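You operate a simulated robot arm through the tools that you are given. There is no shell and no other tool.

You are at the controls of a simulated robot arm. One attempt, no reset.

Task
Let the old water out and run a fresh bath at 30 degrees till it covers the low mark.
Fine: stay under the high mark; drain shut again, tap off; spill nothing.

Only the result counts: the job must be done as asked and must still hold three seconds after the hand-in. Knocking over, shifting, dropping, spilling or breaking anything else fails it. Lids that push on must go on centred and level and be pressed home; caps that screw on are set level and turned clockwise until they are tight.

Robot
A 6-joint arm with a four-finger gripper, fixed in place. Base frame: the origin is on the floor under the middle of its stand, x ahead of it, y to its left, z up. Units: mm, rad, N and s.
It reaches about 1041 mm from its shoulder. Its first joint turns from -2.897 to 2.897 rad. Payload 3.67 kg.
Tool frame: the origin (TCP) lies between the finger pads and is the grasp point; the fingertips stand 28 mm ahead of it; z points along the fingers, y is the line along which they close. The gripper opens to 112 mm; its body begins 73 mm behind the TCP.
Orientation is told as [roll, pitch, yaw] about the base's x, y, z axes, in that order, counted from this pose: with the fingers straight down and closing along the base's y, the tool's x points along the base's -x, its y along +y and its z along -z.

Tools
- The arm moves only by the tool arm_command. Its argument "series" is a list of rows, each a list of 3 entries, a list of its own where there are three numbers: the shift along the tool's x, y, z in cm, then the turn, a rotation vector about the tool's x, y, z in degrees, then the closure, from 0 (fully open) to 1 (shut). In form: [[[dx, dy, dz], [wx, wy, wz], hand], ...]. A call has 1 to 20 rows; each row is the pose to reach, as a shift and turn from the pose commanded when the call began, along the tool's axes at that moment. Each row takes 0.2 s and may step no farther than 50 mm and 0.15 rad from the row before; otherwise, or with a gripper value out of range, the whole call is refused. A pose out of reach is approached as far as the arm can. The call stops where the force on the tool passes 40 N (or 10 N more than at its start, if that is more) or the arm is blocked; 0.2 s more then pass. Each finger travels about 102.5 mm/s and halts on what it meets, pressing with about 38 N; the grip force reading is that of the motor and also rises with nothing between the fingers. The clock runs only during rows and for 0.2 s after the last one: add rows that repeat a pose to give the fingers time. It gives the time, the measured TCP pose, the force on the tool (base axes), the opening and the grip force at its end, in the units of the frame above (readings bear some noise), with the torque about the TCP (base axes, N m) and any sound that the robot's microphone picked up.
- Cameras (640 x 400 px; columns grow to the right, rows downward): "scene" is fixed at [48.5, 501.2, 1296]; the picture's right is [-0.27, -0.96, 0.00], its down [-0.65, 0.18, -0.74] and it looks along [0.71, -0.20, -0.68] (base axes); focal length 340 px, centre (320, 200). "wrist" rides on the gripper at [60, -18, -104] in the tool frame; the picture's right is [0.29, 0.96, 0.00], its down [-0.80, 0.24, -0.55] and it looks along [-0.53, 0.16, 0.83] (tool axes); focal length 234 px, centre (320, 200). There is no depth. A picture from a camera that has moved, and an enlarged one, comes with that camera's place and axes in the base frame and with its lens.
- snapshot(camera): a new picture of that camera. It takes no simulated time.
- zoom(camera, box): a new picture of the part [left, top, right, bottom] of that camera's present view, enlarged. It takes no simulated time.
- hand_in(): hands the job in; it is judged then, once.

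Places have to be worked out from the pictures, the camera data and where the tool is seen. Open the gripper and draw the arm clear of the work before you hand the job in, unless the task says otherwise.

The tools are called after "Request:" as a command line: name --argument value ..., lists and objects as JSON in quotes. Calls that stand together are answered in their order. arm_command: Moves the arm, as the interface text tells. Its arguments: {"type":"object","properties":{"series":{"type":"array","items":{"type":"array"}}},"required":["series"]} The other tools are called the same way: snapshot (camera) takes a picture; zoom (camera, box) takes an enlarged picture of a part of a camera's view; hand_in () hands the job in.

At the start:

```text
time_s: 0.0
eef_pos: [502.7, 204.3, 924.4]
orientation: [0.0, 0.001, 0.001]
ft_force: [-0.6, -0.2, -0.2]
ft_torque: [-0.01, 0.02, -0.02]
width: 111.9
grasp_force: 0.0
```

scene: 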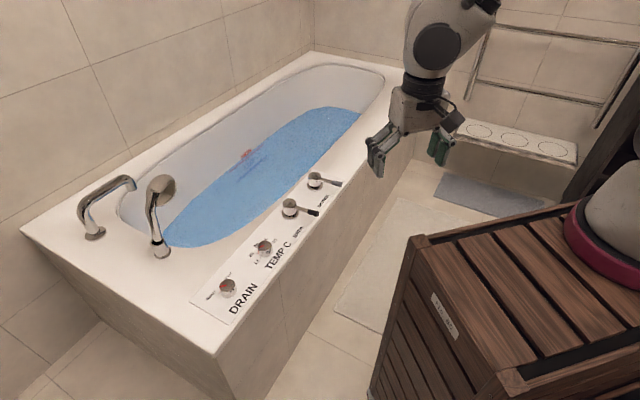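
wrist: 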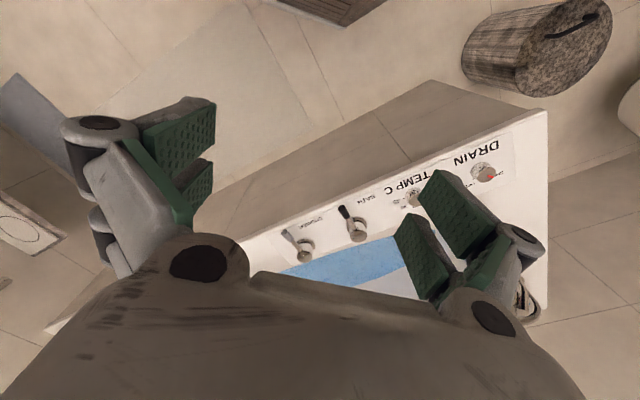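

I'll start by looking closely at the control panel and the tub with zooms from the scene camera.

Request:
zoom --camera "scene" --box '[180, 160, 360, 330]'

Request:
zoom --camera "scene" --box '[70, 160, 200, 270]'

Request:
zoom --camera "scene" --box '[200, 120, 320, 190]'

Request:
zoom --camera "wrist" --box '[260, 120, 560, 300]'

```text
2.35 times, centred on (270, 245) of scene
camera zoom: at [48.5, 501.2, 1296.0], right [-0.27, -0.96, 0.0], down [-0.65, 0.18, -0.74], along [0.71, -0.2, -0.68], focal length 801 px, centre (438, 94)
```

zoom: 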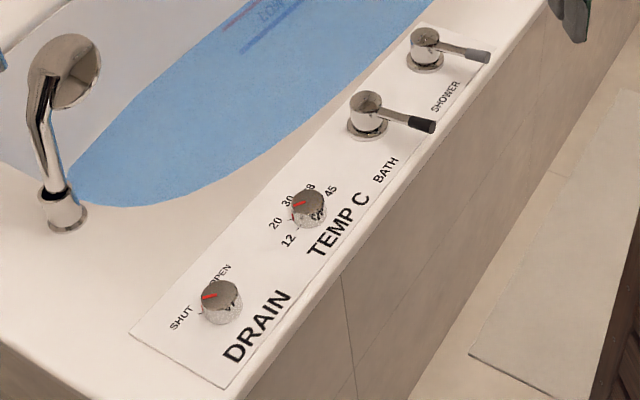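

```text
3.64 times, centred on (135, 215) of scene
camera zoom: at [48.5, 501.2, 1296.0], right [-0.27, -0.96, 0.0], down [-0.65, 0.18, -0.74], along [0.71, -0.2, -0.68], focal length 1238 px, centre (993, 146)
```

zoom: 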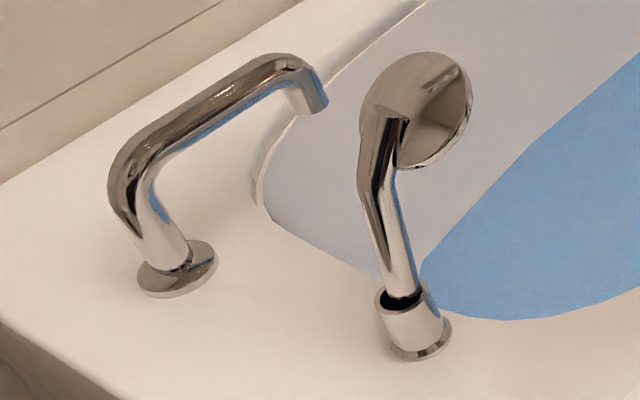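

```text
5.33 times, centred on (260, 155) of scene
camera zoom: at [48.5, 501.2, 1296.0], right [-0.27, -0.96, 0.0], down [-0.65, 0.18, -0.74], along [0.71, -0.2, -0.68], focal length 1816 px, centre (640, 440)
```

zoom: 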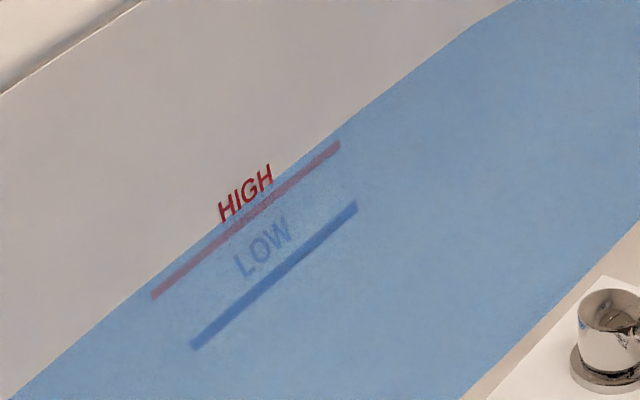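

```text
2.13 times, centred on (410, 210) of wrist
camera zoom: at [440.6, 186.4, 1027.8], right [-0.29, 0.96, 0.0], down [0.8, 0.24, 0.55], along [0.53, 0.16, -0.83], focal length 500 px, centre (128, 179)
```

zoom: 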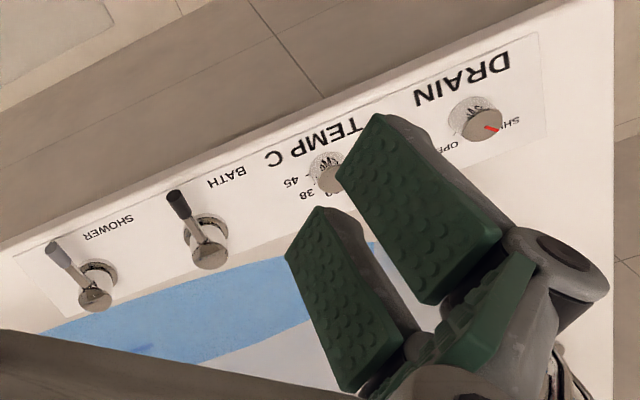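

The drain knob triangulates to about (556, 588, 582), with TEMP, BATH and SHOWER following along a diagonal running towards +x, -y. I'll carry the open hand high over to the drain knob area for a closer wrist view.

Request:
arm_command --series '[[[0, 4, 0.5], [0, 0, 0], 0], [[0, 8, 1.5], [0, 0, 0], 0], [[0, 12, 3], [0, 0, 0], 0], [[0, 16, 4.5], [0, 0, 0], 0], [[0, 20, 6], [0, 0, 0], 0], [[0, 24, 8], [0, 0, 0], 0], [[0, 28, 10], [0, 0, 0], 0], [[0, 31, 13], [0, 0, 0], 0], [[0, 33, 16], [0, 0, 0], 0], [[0, 34, 18], [0, 0, 0], 0]]'

```text
time_s: 2.2
eef_pos: [499.1, 543.5, 742.2]
orientation: [0.001, 0.001, -0.001]
ft_force: [-1.4, -0.7, 0.2]
ft_torque: [0.01, 0.02, -0.01]
width: 112.0
grasp_force: 0.1
```

The arm reached the pose cleanly; I'll look through both cameras.

Request:
snapshot --camera "wrist"

Request:
snapshot --camera "scene"

```text
taken
camera wrist: at [439.5, 525.9, 846.2], right [-0.29, 0.96, 0.0], down [0.8, 0.24, 0.55], along [0.53, 0.16, -0.83], focal length 234 px, centre (320, 200)
```

wrist: 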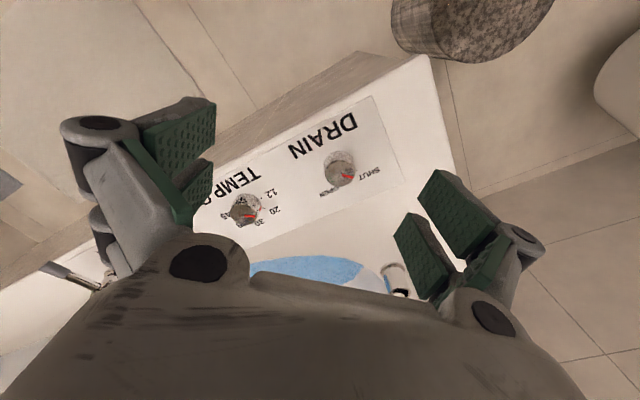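

```text
taken
```

scene: 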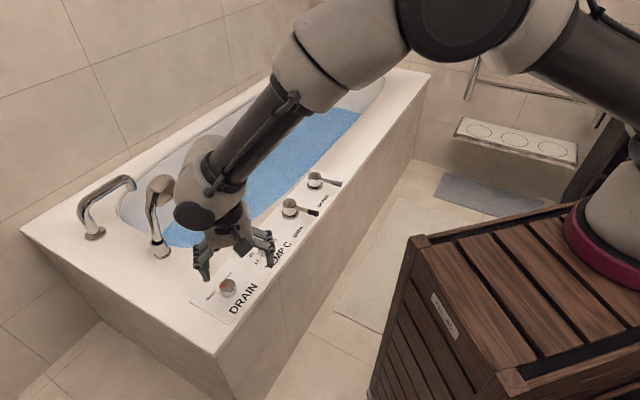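

The hand is above and short of the drain knob. I'll zoom on both knobs to read the dials.

Request:
zoom --camera "wrist" --box '[290, 100, 410, 220]'

Request:
zoom --camera "wrist" --box '[190, 150, 310, 250]'

Request:
zoom --camera "scene" --box '[270, 160, 350, 230]'

Request:
zoom --camera "scene" --box '[190, 240, 290, 330]'

```text
3.33 times, centred on (350, 160) of wrist
camera zoom: at [439.5, 525.9, 846.2], right [-0.29, 0.96, 0.0], down [0.8, 0.24, 0.55], along [0.53, 0.16, -0.83], focal length 781 px, centre (220, 333)
```

zoom: 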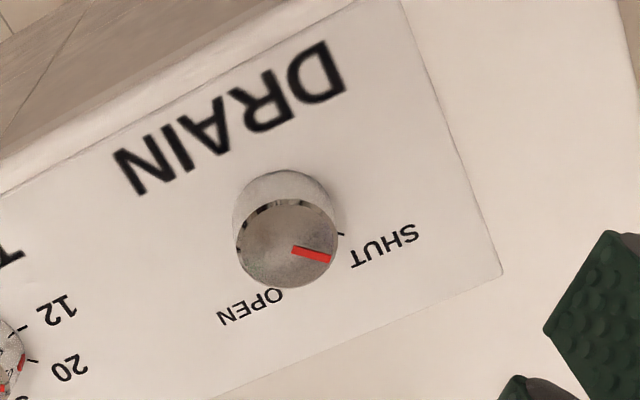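

```text
4.00 times, centred on (250, 200) of wrist
camera zoom: at [439.5, 525.9, 846.2], right [-0.29, 0.96, 0.0], down [0.8, 0.24, 0.55], along [0.53, 0.16, -0.83], focal length 937 px, centre (600, 200)
```

zoom: 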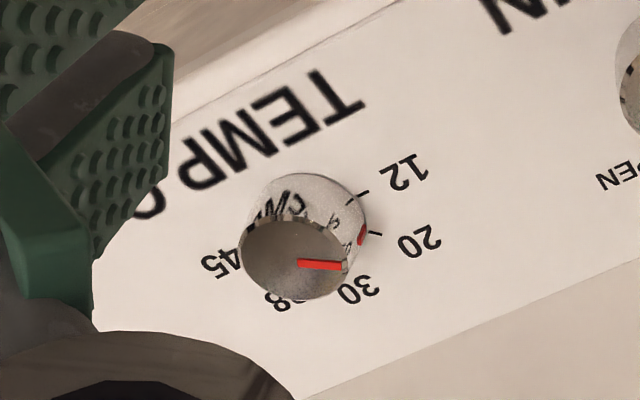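

```text
5.71 times, centred on (310, 195) of scene
camera zoom: at [48.5, 501.2, 1296.0], right [-0.27, -0.96, 0.0], down [-0.65, 0.18, -0.74], along [0.71, -0.2, -0.68], focal length 1945 px, centre (377, 229)
```

zoom: 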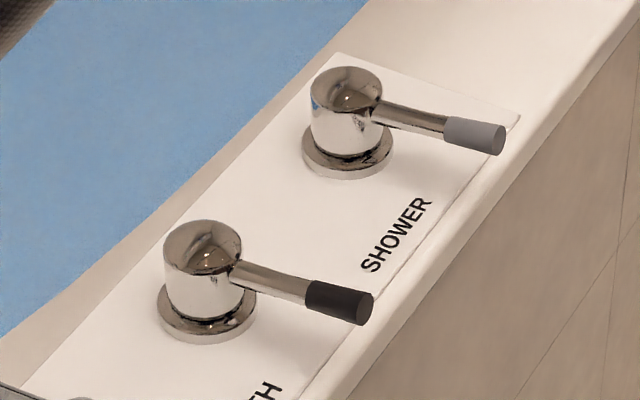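

```text
4.44 times, centred on (240, 285) of scene
camera zoom: at [48.5, 501.2, 1296.0], right [-0.27, -0.96, 0.0], down [-0.65, 0.18, -0.74], along [0.71, -0.2, -0.68], focal length 1513 px, centre (676, -178)
```

zoom: 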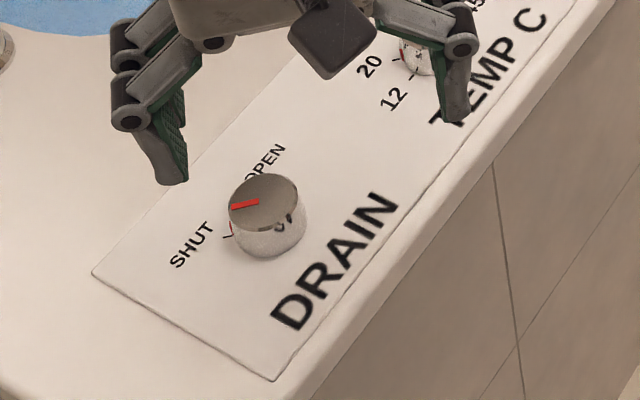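

Reading the dials: the panel runs along (0.707, -0.707), the drain knob centre is about (562, 589, top 580), SHUT points to +y and OPEN to +x (90° clockwise from above). TEMP sits near 20 and 30 lies roughly 55° clockwise. I'll move above the drain knob and pre-turn the hand 45° counter-clockwise.

Request:
arm_command --series '[[[-2, 1.5, 2.5], [0, 0, -7.5], 0], [[-4, 3, 5], [0, 0, -15], 0.1], [[-6.3, 4.6, 7], [0, 0, -22.5], 0.2], [[-6.3, 4.6, 8.5], [0, 0, -30], 0.3], [[-6.3, 4.6, 8.5], [0, 0, -37.5], 0.3], [[-6.3, 4.6, 8.5], [0, 0, -45], 0.3], [[-6.3, 4.6, 8.5], [0, 0, -45], 0.3]]'

```text
time_s: 3.8
eef_pos: [563.8, 590.4, 657.9]
orientation: [0.001, 0.001, 0.789]
ft_force: [-0.5, -0.1, 0.5]
ft_torque: [0.02, 0.0, 0.01]
width: 78.7
grasp_force: 0.0
```

The hand is now over the knob at z 658, yaw 45°. I'll check the alignment and what lies around.

Request:
snapshot --camera "wrist"

Request:
zoom --camera "scene" --box '[170, 180, 330, 320]'

```text
taken
camera wrist: at [533.6, 534.7, 762.3], right [-0.88, 0.47, 0.0], down [0.39, 0.73, 0.55], along [0.26, 0.49, -0.83], focal length 234 px, centre (320, 200)
```

wrist: 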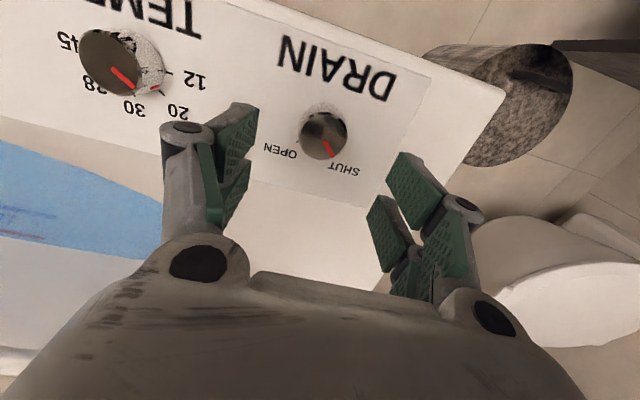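

```text
2.86 times, centred on (250, 250) of scene
camera zoom: at [48.5, 501.2, 1296.0], right [-0.27, -0.96, 0.0], down [-0.65, 0.18, -0.74], along [0.71, -0.2, -0.68], focal length 973 px, centre (520, 57)
```

zoom: 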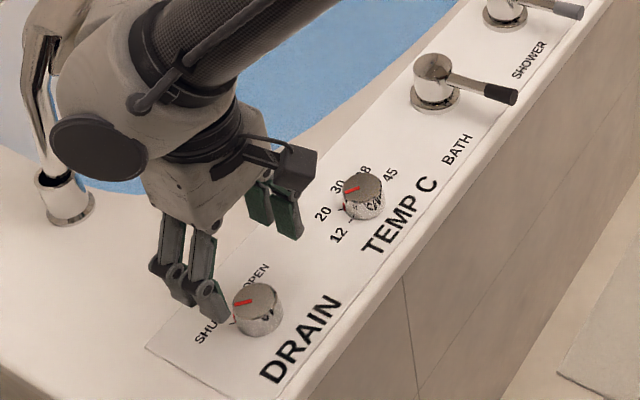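

From this view the knob centre is at about (561, 590), within 2 mm of the tool axis. I'll descend so the fingertips come to about z 564 around the knob, still open.

Request:
arm_command --series '[[[0.1, 0.1, 2], [0, 0, 0], 0.3], [[0.1, 0.1, 4], [0, 0, 0], 0.3], [[0.1, 0.1, 5.5], [0, 0, 0], 0.3], [[0.1, 0.1, 6.3], [0, 0, 0], 0.3], [[0.1, 0.1, 6.3], [0, 0, 0], 0.3]]'

Request:
zoom --camera "scene" --box '[180, 220, 300, 320]'

Request:
snapshot --camera "wrist"

```text
time_s: 5.0
eef_pos: [562.3, 589.2, 595.7]
orientation: [0.0, 0.0, 0.785]
ft_force: [0.4, 1.0, 0.0]
ft_torque: [0.01, -0.01, 0.0]
width: 78.2
grasp_force: 0.1
```

```text
4.00 times, centred on (240, 270) of scene
camera zoom: at [48.5, 501.2, 1296.0], right [-0.27, -0.96, 0.0], down [-0.65, 0.18, -0.74], along [0.71, -0.2, -0.68], focal length 1362 px, centre (640, -80)
```

zoom: 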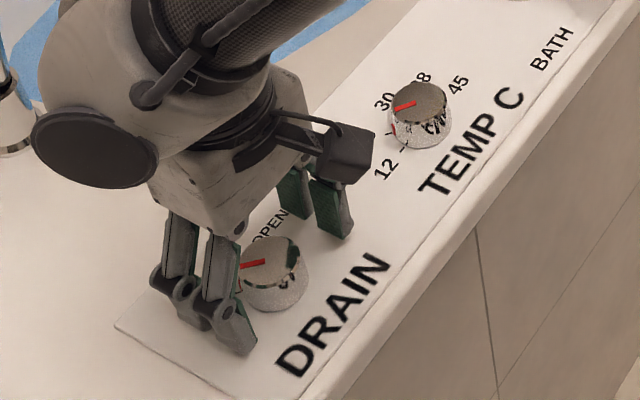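

```text
taken
camera wrist: at [532.4, 534.3, 699.6], right [-0.88, 0.47, 0.0], down [0.39, 0.73, 0.55], along [0.26, 0.49, -0.83], focal length 234 px, centre (320, 200)
```

wrist: 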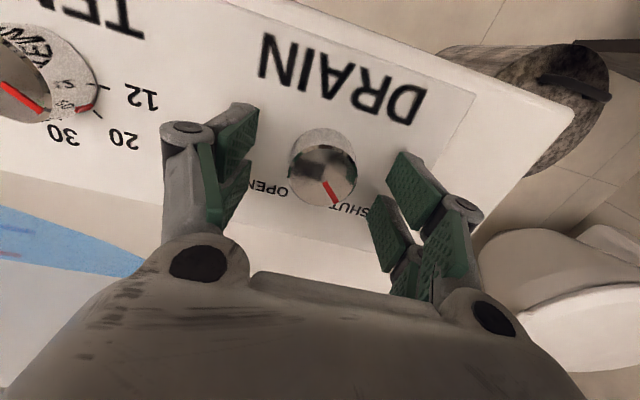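

The knob sits centred between the pads with a little more depth available. I'll lower 4 mm more and close on it.

Request:
arm_command --series '[[[0.05, 0.1, 0.4], [0, 0, 0], 0.3], [[0.05, 0.1, 0.4], [0, 0, 0], 0.5], [[0.05, 0.1, 0.4], [0, 0, 0], 0.65], [[0.05, 0.1, 0.4], [0, 0, 0], 0.8], [[0.05, 0.1, 0.4], [0, 0, 0], 0.9], [[0.05, 0.1, 0.4], [0, 0, 0], 0.9]]'

Request:
snapshot --camera "wrist"

```text
time_s: 6.4
eef_pos: [563.3, 589.7, 591.4]
orientation: [0.0, 0.001, 0.786]
ft_force: [2.6, -2.5, 0.6]
ft_torque: [-0.09, -0.13, 0.01]
width: 38.0
grasp_force: 45.1
```

```text
taken
camera wrist: at [531.9, 534.8, 695.9], right [-0.88, 0.47, 0.0], down [0.39, 0.73, 0.55], along [0.26, 0.49, -0.83], focal length 234 px, centre (320, 200)
```

wrist: 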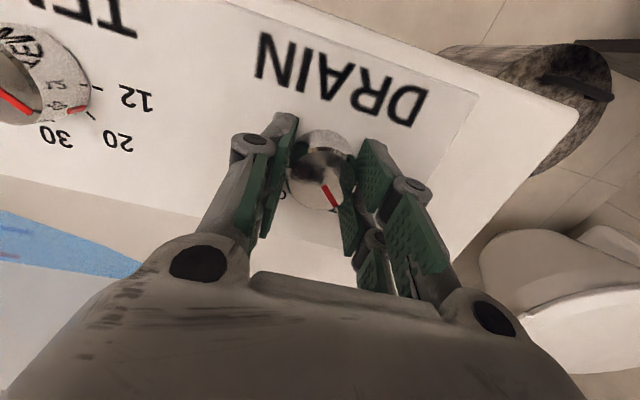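

The knob is held at 38 mm width with hardly any side force. I'll turn it 90° clockwise (seen from above) towards OPEN.

Request:
arm_command --series '[[[0, 0, 0], [0, 0, 7.5], 0.9], [[0, 0, 0], [0, 0, 15], 0.9], [[0, 0, 0], [0, 0, 22.5], 0.9], [[0, 0, 0], [0, 0, 30], 0.9], [[0, 0, 0], [0, 0, 37.5], 0.9], [[0, 0, 0], [0, 0, 45], 0.9], [[0, 0, 0], [0, 0, 52.5], 0.9], [[0, 0, 0], [0, 0, 60], 0.9], [[0, 0, 0], [0, 0, 67.5], 0.9], [[0, 0, 0], [0, 0, 75], 0.9], [[0, 0, 0], [0, 0, 82.5], 0.9], [[0, 0, 0], [0, 0, 90], 0.9], [[0, 0, 0], [0, 0, 90], 0.9]]'

Request:
snapshot --camera "wrist"

Request:
zoom --camera "scene" --box '[180, 220, 300, 320]'

```text
time_s: 7.5
eef_pos: [562.9, 588.7, 592.6]
orientation: [-0.006, 0.002, 0.194]
ft_force: [2.2, -16.4, 14.3]
ft_torque: [-0.75, -0.12, 0.04]
width: 37.7
grasp_force: 45.0
stopped in row 5: the force on the tool passed its limit at 42 N (the readings are from after the stop); the commanded pose is now the measured one
```

```text
taken
camera wrist: at [507.0, 560.0, 696.0], right [-0.47, 0.88, -0.01], down [0.74, 0.39, 0.55], along [0.49, 0.25, -0.83], focal length 234 px, centre (320, 200)
```

wrist: 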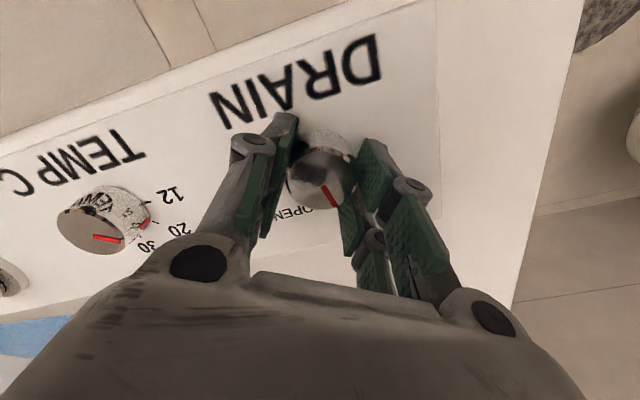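

```text
4.00 times, centred on (240, 270) of scene
camera zoom: at [48.5, 501.2, 1296.0], right [-0.27, -0.96, 0.0], down [-0.65, 0.18, -0.74], along [0.71, -0.2, -0.68], focal length 1362 px, centre (640, -80)
```

zoom: 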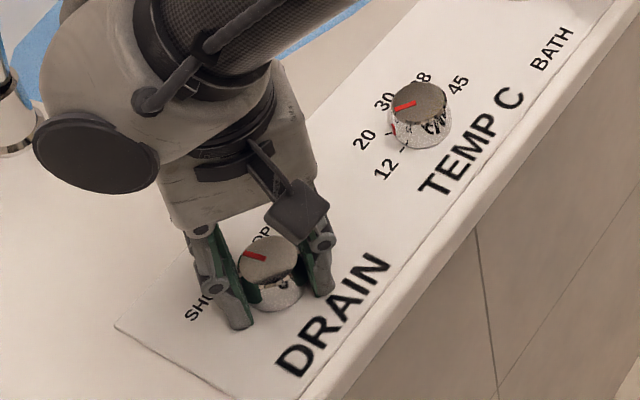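

The knob turned about 34° with the hand, then side and upward loads built up, so my tool axis is slightly off the knob's axis. I'll loosen the grip, rise 2 mm, and check the centring.

Request:
arm_command --series '[[[0, 0, 0], [0, 0, 0], 0.6], [[0, 0, 0], [0, 0, 0], 0.45], [[0, 0, -0.1], [0, 0, 0], 0.45], [[0, 0, -0.1], [0, 0, 0], 0.45]]'

Request:
snapshot --camera "wrist"

Request:
zoom --camera "scene" --box '[180, 220, 300, 320]'

```text
time_s: 8.6
eef_pos: [562.8, 589.1, 593.7]
orientation: [-0.006, 0.002, 0.193]
ft_force: [0.1, 0.2, 0.3]
ft_torque: [-0.03, -0.01, -0.01]
width: 61.8
grasp_force: 0.0
```

```text
taken
camera wrist: at [506.4, 560.8, 696.6], right [-0.47, 0.88, 0.0], down [0.74, 0.39, 0.55], along [0.49, 0.26, -0.83], focal length 234 px, centre (320, 200)
```

wrist: 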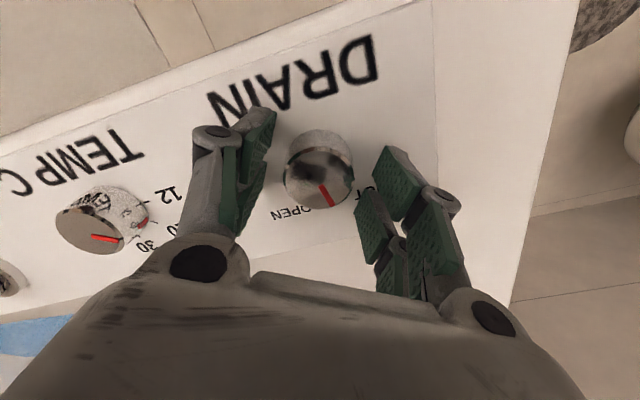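

```text
4.00 times, centred on (240, 270) of scene
camera zoom: at [48.5, 501.2, 1296.0], right [-0.27, -0.96, 0.0], down [-0.65, 0.18, -0.74], along [0.71, -0.2, -0.68], focal length 1362 px, centre (640, -80)
```

zoom: 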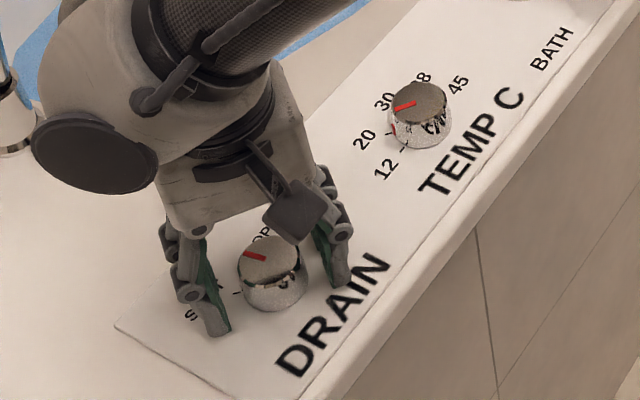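

The knob appears well centred now (within about 1 mm); combining both grips puts its axis near (562.2, 588.6). I'll nudge there, regrip with a lighter closure, and turn in a smaller stage.

Request:
arm_command --series '[[[0.065, -0.03, 0], [0, 0, 0], 0.5], [[0.065, -0.03, 0], [0, 0, 0], 0.6], [[0.065, -0.03, 0], [0, 0, 0], 0.68], [[0.065, -0.03, 0], [0, 0, 0], 0.68], [[0.065, -0.03, 0], [0, 0, 5], 0.68], [[0.065, -0.03, 0], [0, 0, 10], 0.68], [[0.065, -0.03, 0], [0, 0, 10], 0.68]]'

Request:
snapshot --camera "wrist"

```text
time_s: 10.2
eef_pos: [561.8, 589.0, 590.6]
orientation: [-0.005, 0.001, 0.017]
ft_force: [3.7, -8.7, 0.5]
ft_torque: [-0.24, -0.02, 0.13]
width: 40.3
grasp_force: 3.6
```

```text
taken
camera wrist: at [501.8, 570.0, 695.5], right [-0.31, 0.95, 0.0], down [0.79, 0.26, 0.55], along [0.53, 0.17, -0.83], focal length 234 px, centre (320, 200)
```

wrist: 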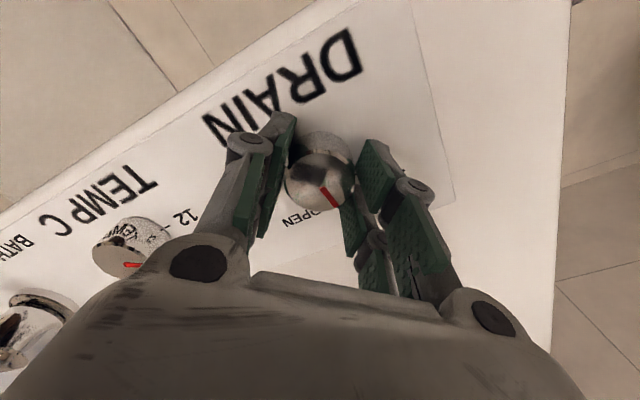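

The light grip turned the knob another 10° with only modest load. I'll continue in small steps to about 45° more.

Request:
arm_command --series '[[[0, -0.03, 0], [0, 0, 5], 0.68], [[0, -0.03, 0], [0, 0, 10], 0.68], [[0, -0.03, 0], [0, 0, 15], 0.68], [[0, -0.03, 0], [0, 0, 20], 0.68], [[0, -0.03, 0], [0, 0, 25], 0.68], [[0, -0.03, 0], [0, 0, 30], 0.68], [[0, -0.03, 0], [0, 0, 35], 0.68], [[0, -0.03, 0], [0, 0, 40], 0.68], [[0, -0.03, 0], [0, 0, 45], 0.68]]'

Request:
snapshot --camera "wrist"

Request:
zoom --camera "scene" --box '[180, 220, 300, 320]'

```text
time_s: 12.2
eef_pos: [560.9, 590.7, 591.2]
orientation: [-0.003, 0.0, -0.766]
ft_force: [-6.4, -8.6, 2.7]
ft_torque: [-0.33, 0.13, 0.1]
width: 41.9
grasp_force: 5.7
```

```text
taken
camera wrist: at [505.2, 618.1, 696.2], right [0.46, 0.89, 0.0], down [0.74, -0.38, 0.56], along [0.49, -0.26, -0.83], focal length 234 px, centre (320, 200)
```

wrist: 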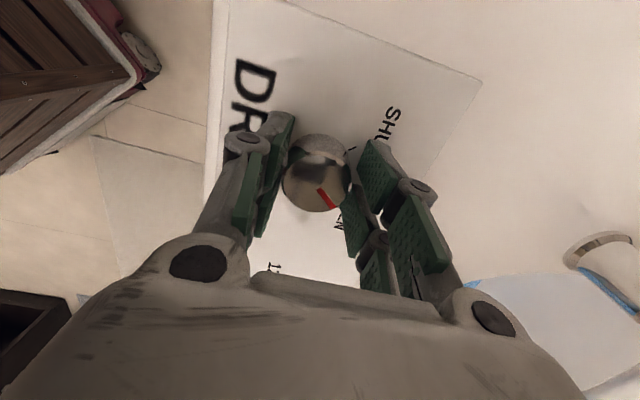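

```text
4.00 times, centred on (240, 270) of scene
camera zoom: at [48.5, 501.2, 1296.0], right [-0.27, -0.96, 0.0], down [-0.65, 0.18, -0.74], along [0.71, -0.2, -0.68], focal length 1362 px, centre (640, -80)
```

zoom: 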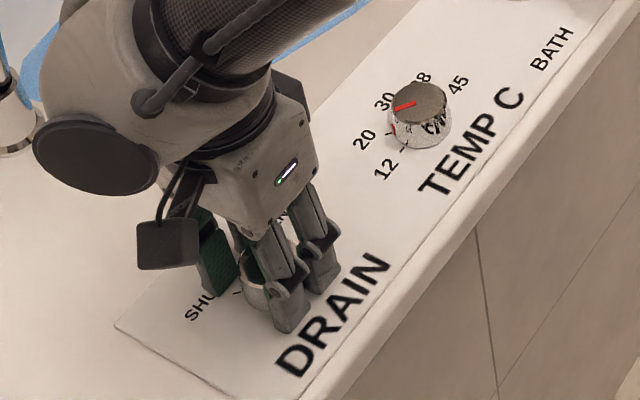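

The pointer now lies about 4° short of +x (OPEN). I'll turn a touch further, then release and check the pointer and the water.

Request:
arm_command --series '[[[0, 0, 0], [0, 0, 3], 0.7], [[0, 0, 0], [0, 0, 6], 0.7], [[0, 0, 0], [0, 0, 6], 0.7], [[0, 0, 0], [0, 0, 6], 0.6], [[0, 0, 0], [0, 0, 6], 0.4], [[0, 0, 0], [0, 0, 6], 0.3]]'

Request:
snapshot --camera "wrist"

```text
time_s: 13.6
eef_pos: [561.8, 589.0, 592.0]
orientation: [0.0, -0.004, -0.87]
ft_force: [0.2, 0.2, -0.7]
ft_torque: [0.0, 0.0, -0.01]
width: 78.4
grasp_force: 0.0
```

```text
taken
camera wrist: at [509.2, 623.8, 696.3], right [0.55, 0.84, 0.0], down [0.7, -0.45, 0.56], along [0.46, -0.31, -0.83], focal length 234 px, centre (320, 200)
```

wrist: 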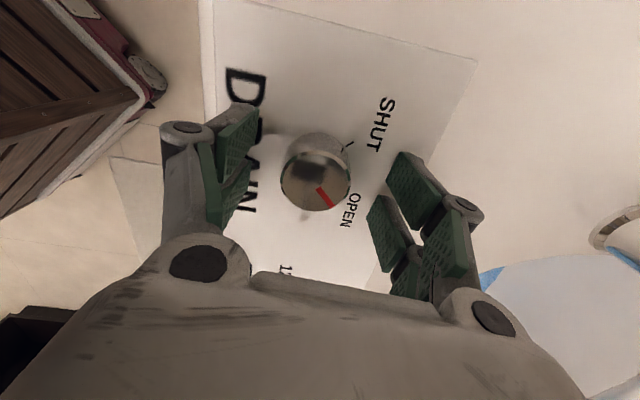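

The pointer now points at OPEN. I'll lift clear of the knob and check whether the water level is dropping.

Request:
arm_command --series '[[[0, 0, -2], [0, 0, 0], 0.3], [[0, 0, -5], [0, 0, 0], 0.3], [[0, 0, -8], [0, 0, 0], 0.3], [[0, 0, -11], [0, 0, -7], 0.3], [[0, 0, -14], [0, 0, -14], 0.3], [[0, 0, -14], [0, 0, -21], 0.3], [[0, 0, -14], [0, 0, -28], 0.3], [[0, 0, -14], [0, 0, -35], 0.3], [[0, 0, -14], [0, 0, -42], 0.3]]'

Request:
snapshot --camera "scene"

Request:
snapshot --camera "wrist"

```text
time_s: 15.6
eef_pos: [562.0, 589.2, 732.0]
orientation: [-0.004, 0.0, -0.136]
ft_force: [-0.1, 0.2, 1.1]
ft_torque: [0.01, 0.0, 0.03]
width: 78.5
grasp_force: 0.0
```

```text
taken
```

scene: 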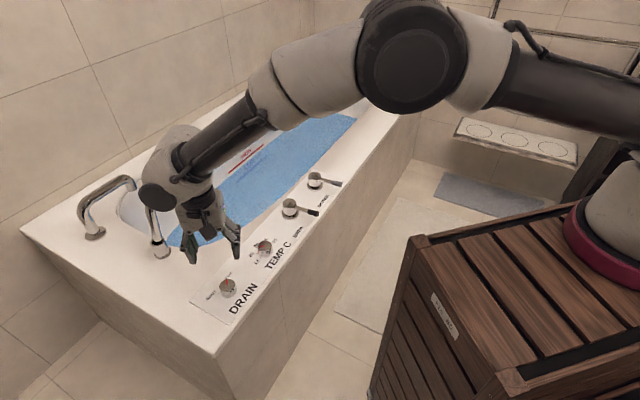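

```text
taken
camera wrist: at [499.7, 579.6, 836.7], right [-0.16, 0.99, 0.0], down [0.82, 0.13, 0.55], along [0.55, 0.08, -0.83], focal length 234 px, centre (320, 200)
```

wrist: 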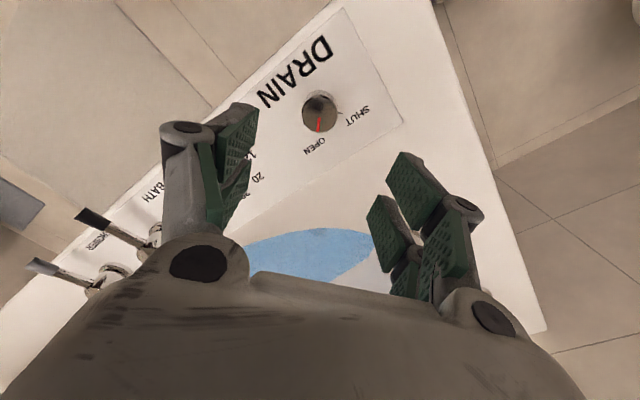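

The level is clearly falling (HIGH mark is exposed), so the drain works. While it empties I'll go over the TEMP knob, pre-turned about 27° counter-clockwise.

Request:
arm_command --series '[[[-2, -1.6, 0], [0, 0, -6], 0.3], [[-4.5, -3.6, 0], [0, 0, -12], 0.3], [[-7, -5.7, 1], [0, 0, -18], 0.3], [[-9.5, -7.7, 3], [0, 0, -24], 0.3], [[-11.47, -9.33, 5], [0, 0, -30], 0.3], [[-11.47, -9.33, 7], [0, 0, -35], 0.3], [[-11.47, -9.33, 7], [0, 0, -35], 0.3]]'

Request:
snapshot --camera "wrist"

Request:
snapshot --camera "scene"

```text
time_s: 17.1
eef_pos: [663.3, 481.0, 661.8]
orientation: [-0.004, 0.003, 0.475]
ft_force: [0.0, 0.1, 0.6]
ft_torque: [-0.01, 0.02, 0.0]
width: 78.0
grasp_force: 0.1
```

```text
taken
camera wrist: at [617.1, 437.5, 766.4], right [-0.69, 0.72, 0.0], down [0.6, 0.58, 0.55], along [0.4, 0.38, -0.83], focal length 234 px, centre (320, 200)
```

wrist: 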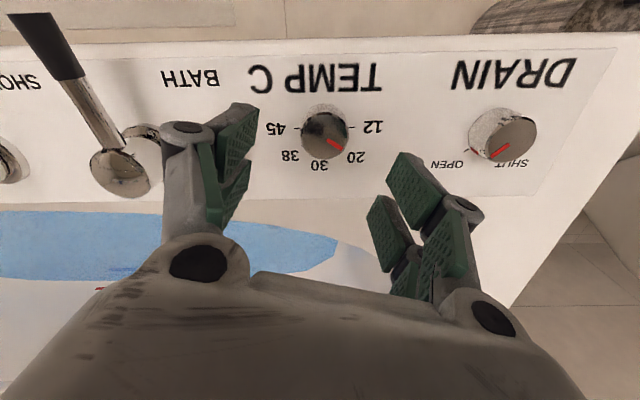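

```text
taken
```

scene: 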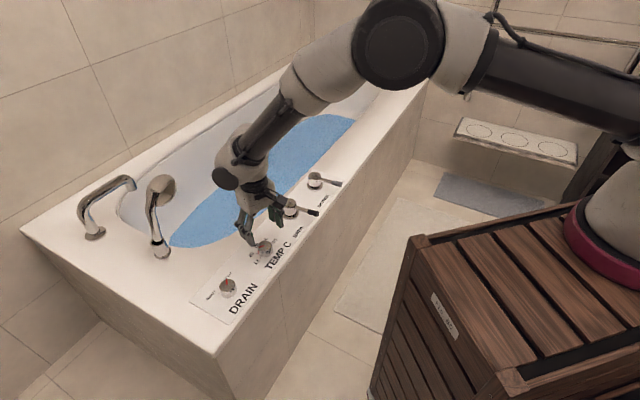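

The TEMP knob centre is about (660, 484), 4 mm to the camera's right of the tool axis. I'll shift there and descend around it, open.

Request:
arm_command --series '[[[0.1, 0.395, 2], [0, 0, 0], 0.3], [[0.15, 0.395, 4], [0, 0, 0], 0.3], [[0.15, 0.395, 5.5], [0, 0, 0], 0.35], [[0.15, 0.395, 6.6], [0, 0, 0], 0.4], [[0.15, 0.395, 6.6], [0, 0, 0], 0.4]]'

Request:
snapshot --camera "wrist"

Request:
zoom --camera "scene" --box '[200, 190, 320, 290]'

```text
time_s: 18.4
eef_pos: [660.0, 483.3, 595.9]
orientation: [-0.004, 0.003, 0.473]
ft_force: [-0.8, 0.3, -0.2]
ft_torque: [-0.01, 0.0, 0.03]
width: 67.1
grasp_force: 0.1
```

```text
taken
camera wrist: at [613.9, 440.3, 700.9], right [-0.69, 0.72, 0.0], down [0.6, 0.58, 0.55], along [0.4, 0.38, -0.83], focal length 234 px, centre (320, 200)
```

wrist: 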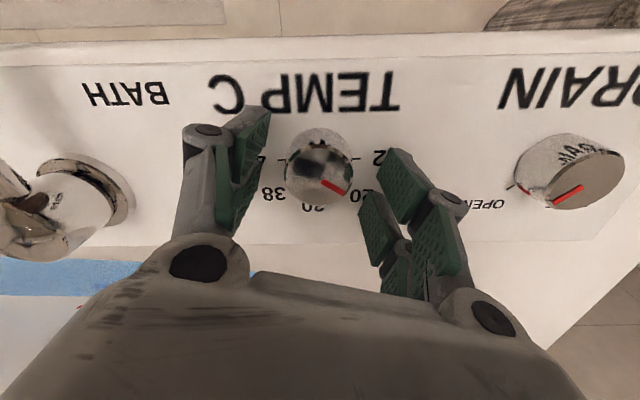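

```text
4.00 times, centred on (260, 240) of scene
camera zoom: at [48.5, 501.2, 1296.0], right [-0.27, -0.96, 0.0], down [-0.65, 0.18, -0.74], along [0.71, -0.2, -0.68], focal length 1362 px, centre (560, 40)
```

zoom: 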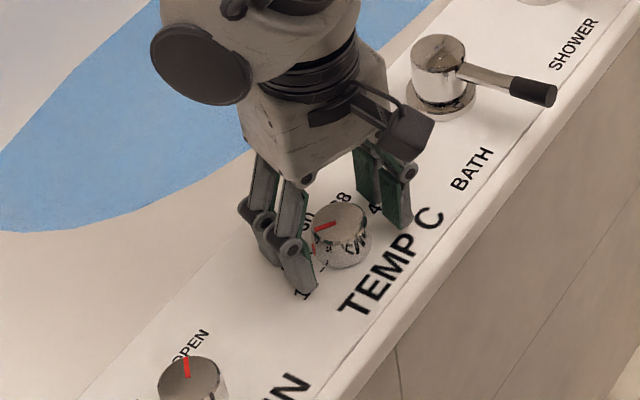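

Well centred. I'll lower 3 mm, close lightly, and turn about 54° clockwise in 5° steps.

Request:
arm_command --series '[[[0, 0, 0.3], [0, 0, 0], 0.5], [[0, 0, 0.3], [0, 0, 0], 0.6], [[0, 0, 0.3], [0, 0, 0], 0.68], [[0, 0, 0.3], [0, 0, 0], 0.7], [[0, 0, 0.3], [0, 0, 5], 0.7], [[0, 0, 0.3], [0, 0, 10], 0.7], [[0, 0, 0.3], [0, 0, 15], 0.7], [[0, 0, 0.3], [0, 0, 20], 0.7], [[0, 0, 0.3], [0, 0, 20], 0.7]]'

Request:
snapshot --camera "wrist"

```text
time_s: 20.4
eef_pos: [659.7, 482.9, 593.5]
orientation: [-0.002, 0.002, 0.123]
ft_force: [0.2, -13.1, 5.6]
ft_torque: [-0.42, 0.06, 0.04]
width: 40.7
grasp_force: 6.6
```

```text
taken
camera wrist: at [602.0, 458.2, 697.4], right [-0.4, 0.92, 0.0], down [0.76, 0.34, 0.55], along [0.51, 0.22, -0.83], focal length 234 px, centre (320, 200)
```

wrist: 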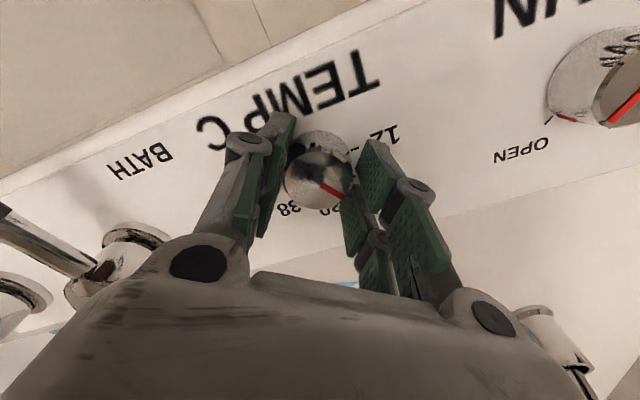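

The knob follows with a 13 N side load towards -y; I'll shift 0.4 mm that way and turn another 28°.

Request:
arm_command --series '[[[0, -0.04, 0], [0, 0, 4], 0.7], [[0, -0.04, 0], [0, 0, 8], 0.7], [[0, -0.04, 0], [0, 0, 12], 0.7], [[0, -0.04, 0], [0, 0, 16], 0.7], [[0, -0.04, 0], [0, 0, 20], 0.7], [[0, -0.04, 0], [0, 0, 24], 0.7], [[0, -0.04, 0], [0, 0, 28], 0.7], [[0, -0.04, 0], [0, 0, 28], 0.7]]'

Request:
snapshot --camera "wrist"

Request:
zoom --camera "scene" --box '[230, 210, 310, 280]'

```text
time_s: 22.1
eef_pos: [659.8, 483.3, 593.0]
orientation: [-0.005, 0.0, -0.367]
ft_force: [-8.8, -12.4, -6.9]
ft_torque: [-0.18, 0.12, -0.01]
width: 40.9
grasp_force: 6.9
```

```text
taken
camera wrist: at [596.9, 487.7, 697.1], right [0.07, 1.0, -0.01], down [0.83, -0.06, 0.55], along [0.55, -0.04, -0.83], focal length 234 px, centre (320, 200)
```

wrist: 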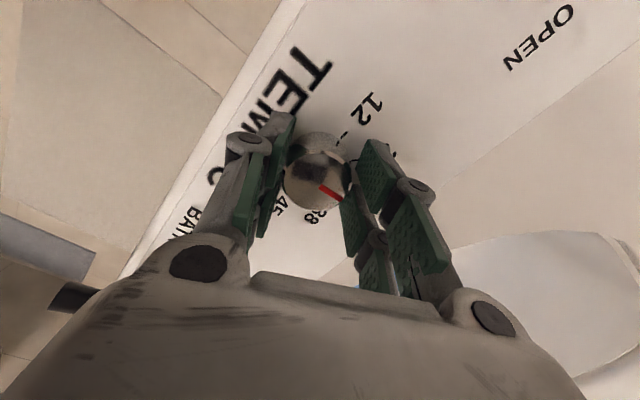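

```text
5.71 times, centred on (270, 245) of scene
camera zoom: at [48.5, 501.2, 1296.0], right [-0.27, -0.96, 0.0], down [-0.65, 0.18, -0.74], along [0.71, -0.2, -0.68], focal length 1945 px, centre (606, -57)
```

zoom: 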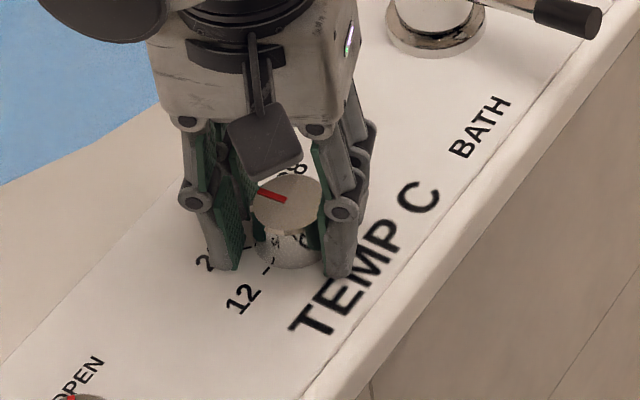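

The pointer reads about 45° and the 30 tick is at about 37°. I'll turn 8° more, then open and rise for a careful reading.

Request:
arm_command --series '[[[0, -0.02, 0], [0, 0, 4], 0.7], [[0, -0.02, 0], [0, 0, 8], 0.7], [[0, -0.02, 0], [0, 0, 8], 0.7], [[0, -0.02, 0], [0, 0, 8], 0.6], [[0, -0.02, 0], [0, 0, 8], 0.45], [[0, -0.02, 0], [0, 0, 8], 0.35], [[0, -0.02, -2], [0, 0, 8], 0.35], [[0, -0.02, -5], [0, 0, 8], 0.35], [[0, -0.02, -8], [0, 0, 8], 0.35]]'

Request:
snapshot --camera "wrist"

Request:
zoom --camera "wrist" --box '[270, 80, 380, 180]'

Request:
snapshot --camera "scene"

```text
time_s: 24.1
eef_pos: [660.5, 483.4, 673.9]
orientation: [-0.004, -0.002, -0.505]
ft_force: [0.6, -0.5, 0.5]
ft_torque: [0.01, 0.03, -0.02]
width: 72.7
grasp_force: 0.0
```

```text
taken
camera wrist: at [598.7, 496.9, 778.8], right [0.21, 0.98, -0.01], down [0.81, -0.17, 0.55], along [0.54, -0.12, -0.83], focal length 234 px, centre (320, 200)
```

wrist: 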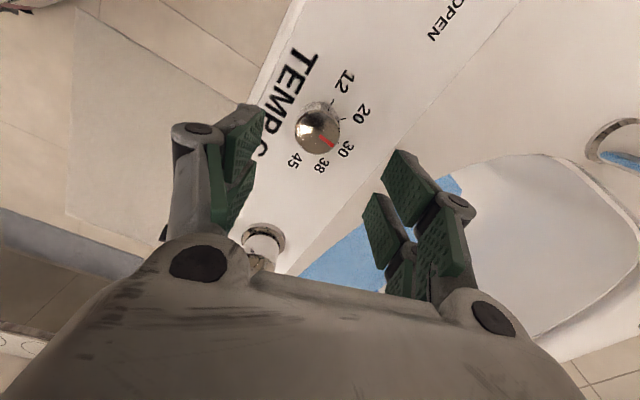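

```text
4.00 times, centred on (325, 130) of wrist
camera zoom: at [598.7, 496.9, 778.8], right [0.21, 0.98, -0.01], down [0.81, -0.17, 0.55], along [0.54, -0.12, -0.83], focal length 937 px, centre (300, 480)
```

zoom: 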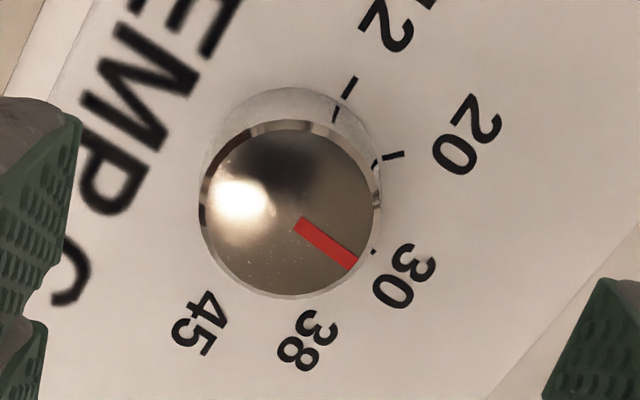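

```text
taken
```

scene: 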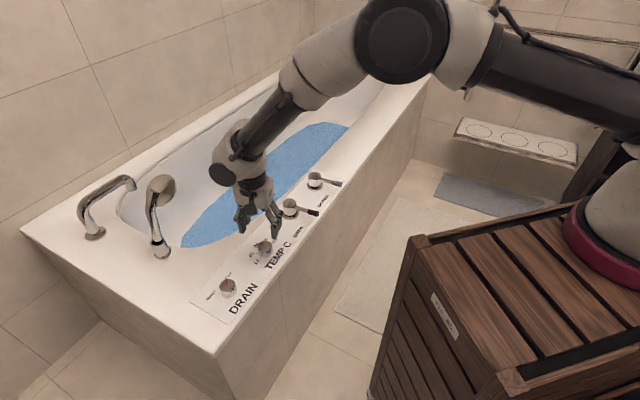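

The pointer is close to 30, maybe a few degrees short, but parallax makes it uncertain. I'll place the camera straight above the knob to read pointer against tick.

Request:
arm_command --series '[[[-2, 0.5, -1], [0, 0, 0], 0.35], [[-4, 1, -2], [0, 0, 0], 0.35], [[-6.06, 1.64, -2], [0, 0, 0], 0.35], [[-6.06, 1.64, -2], [0, 0, 0], 0.35]]'

Request:
snapshot --camera "wrist"

Request:
zoom --camera "wrist" --box '[270, 0, 380, 90]'

Request:
zoom --camera "scene" --box '[200, 100, 360, 220]'

```text
time_s: 25.1
eef_pos: [720.1, 468.2, 695.7]
orientation: [-0.004, -0.002, -0.504]
ft_force: [0.2, -0.1, -0.1]
ft_torque: [0.01, 0.01, 0.03]
width: 72.6
grasp_force: 0.1
```

```text
taken
camera wrist: at [659.5, 481.3, 798.6], right [0.21, 0.98, 0.0], down [0.81, -0.17, 0.55], along [0.54, -0.12, -0.83], focal length 234 px, centre (320, 200)
```

wrist: 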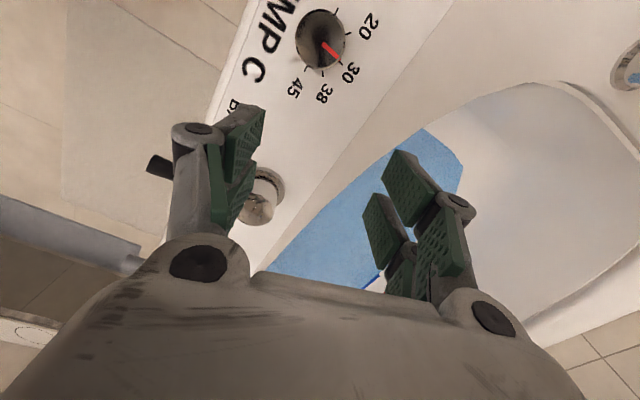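

```text
4.44 times, centred on (325, 45) of wrist
camera zoom: at [659.5, 481.3, 798.6], right [0.21, 0.98, 0.0], down [0.81, -0.17, 0.55], along [0.54, -0.12, -0.83], focal length 1041 px, centre (298, 889)
```

zoom: 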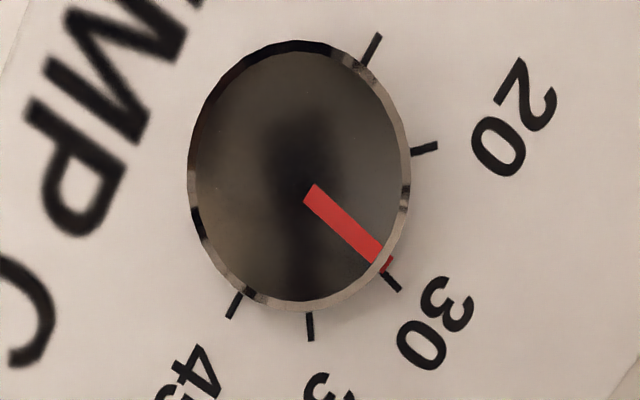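

```text
3.33 times, centred on (280, 160) of scene
camera zoom: at [48.5, 501.2, 1296.0], right [-0.27, -0.96, 0.0], down [-0.65, 0.18, -0.74], along [0.71, -0.2, -0.68], focal length 1135 px, centre (453, 333)
```

zoom: 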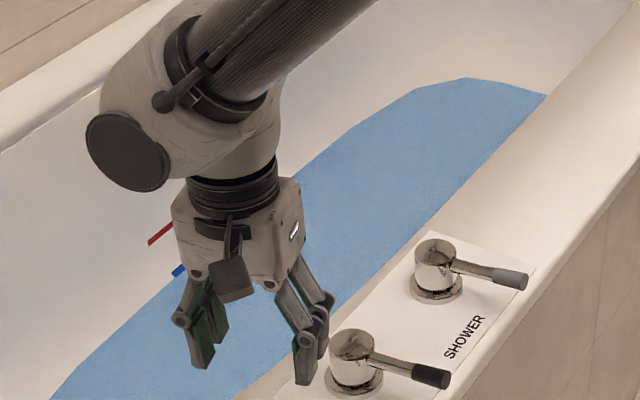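

From straight above, the pointer is about 3° short of the 30 tick (roughly 29.4). I'll go back down, nudge it about 3.5° clockwise, release and rise again.

Request:
arm_command --series '[[[2, -0.5, 0], [0, 0, 0], 0.35], [[4, -1, 0], [0, 0, 0], 0.35], [[6.06, -1.64, 1], [0, 0, 0], 0.35], [[6.06, -1.64, 4], [0, 0, 0], 0.35], [[6.06, -1.64, 7], [0, 0, 0], 0.35], [[6.06, -1.64, 9], [0, 0, 0], 0.35], [[6.06, -1.64, 10], [0, 0, 0], 0.4], [[6.06, -1.64, 10], [0, 0, 0], 0.6], [[6.06, -1.64, 10], [0, 0, 0], 0.68], [[6.06, -1.64, 10], [0, 0, 0], 0.72], [[6.06, -1.64, 10], [0, 0, 0], 0.72], [[6.06, -1.64, 10], [0, 0, 2], 0.72], [[6.06, -1.64, 10], [0, 0, 4], 0.72], [[6.06, -1.64, 10], [0, 0, 4], 0.72]]'

Request:
snapshot --camera "wrist"

```text
time_s: 28.1
eef_pos: [659.8, 483.1, 594.6]
orientation: [-0.004, -0.002, -0.573]
ft_force: [-12.0, -12.5, 5.4]
ft_torque: [-0.37, 0.45, 0.0]
width: 40.5
grasp_force: 8.2
```

```text
taken
camera wrist: at [599.2, 500.5, 697.9], right [0.28, 0.96, 0.0], down [0.8, -0.23, 0.55], along [0.53, -0.16, -0.83], focal length 234 px, centre (320, 200)
```

wrist: 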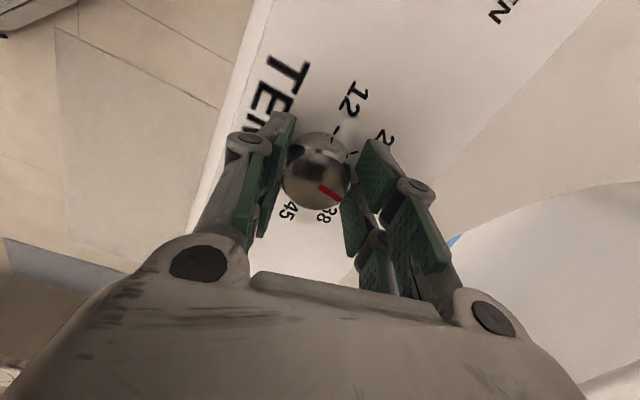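

Nudge done. I'll release, rise, and put the camera overhead again to re-read.

Request:
arm_command --series '[[[0, 0, 0], [0, 0, 0], 0.6], [[0, 0, 0], [0, 0, 0], 0.45], [[0, 0, 0], [0, 0, 0], 0.35], [[0, 0, -3], [0, 0, 0], 0.35], [[0, 0, -6], [0, 0, 0], 0.35], [[-1.5, 0.5, -9], [0, 0, 0], 0.35], [[-3.5, 1, -10], [0, 0, 0], 0.35], [[-6.03, 1.82, -10], [0, 0, 0], 0.35], [[-6.03, 1.82, -10], [0, 0, 0], 0.35]]'

Request:
zoom --camera "wrist" --box '[270, 0, 380, 90]'

Request:
snapshot --camera "scene"

```text
time_s: 30.1
eef_pos: [721.7, 465.1, 694.6]
orientation: [-0.004, -0.001, -0.575]
ft_force: [-0.5, -1.0, 0.2]
ft_torque: [-0.03, -0.01, -0.01]
width: 72.8
grasp_force: 0.0
```

```text
4.44 times, centred on (325, 45) of wrist
camera zoom: at [661.0, 482.5, 797.6], right [0.28, 0.96, 0.0], down [0.8, -0.23, 0.55], along [0.53, -0.16, -0.83], focal length 1041 px, centre (298, 889)
```

zoom: 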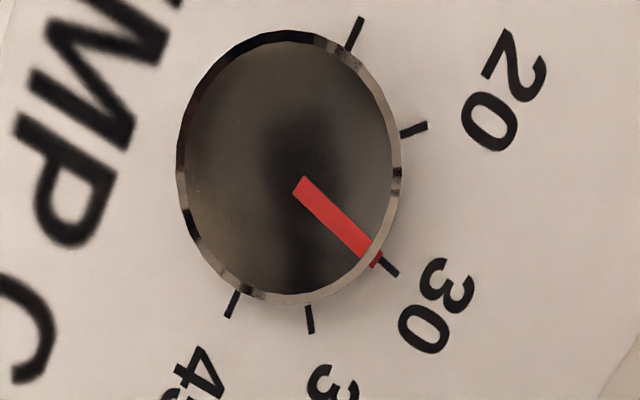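

```text
taken
```

scene: 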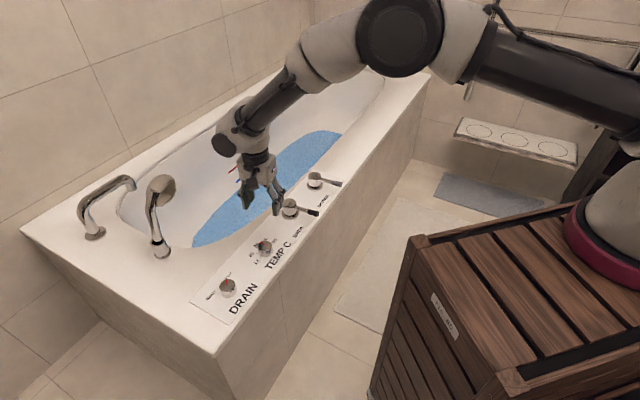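

TEMP now lines up with the 30 tick. Next I'll look at the BATH lever from here while the tub drains.

Request:
snapshot --camera "wrist"

Request:
zoom --camera "scene" --box '[260, 150, 360, 230]'

```text
taken
camera wrist: at [661.0, 482.5, 797.6], right [0.28, 0.96, 0.0], down [0.8, -0.23, 0.55], along [0.53, -0.16, -0.83], focal length 234 px, centre (320, 200)
```

wrist: 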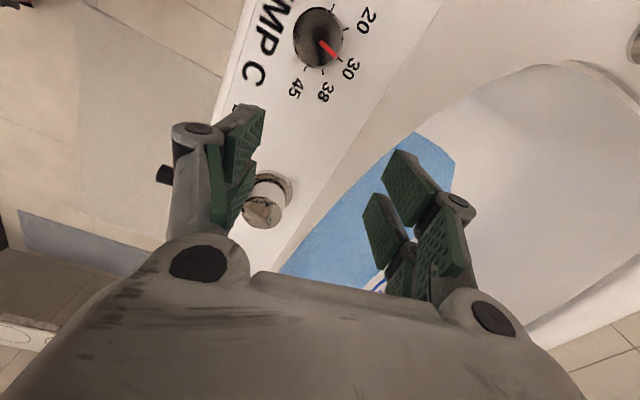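

```text
5.00 times, centred on (310, 190) of scene
camera zoom: at [48.5, 501.2, 1296.0], right [-0.27, -0.96, 0.0], down [-0.65, 0.18, -0.74], along [0.71, -0.2, -0.68], focal length 1702 px, centre (370, 250)
```

zoom: 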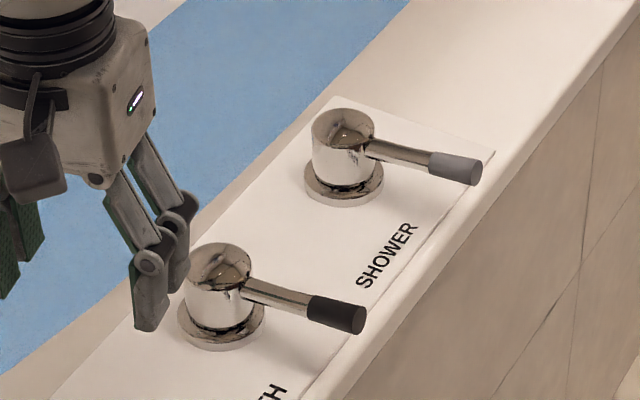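

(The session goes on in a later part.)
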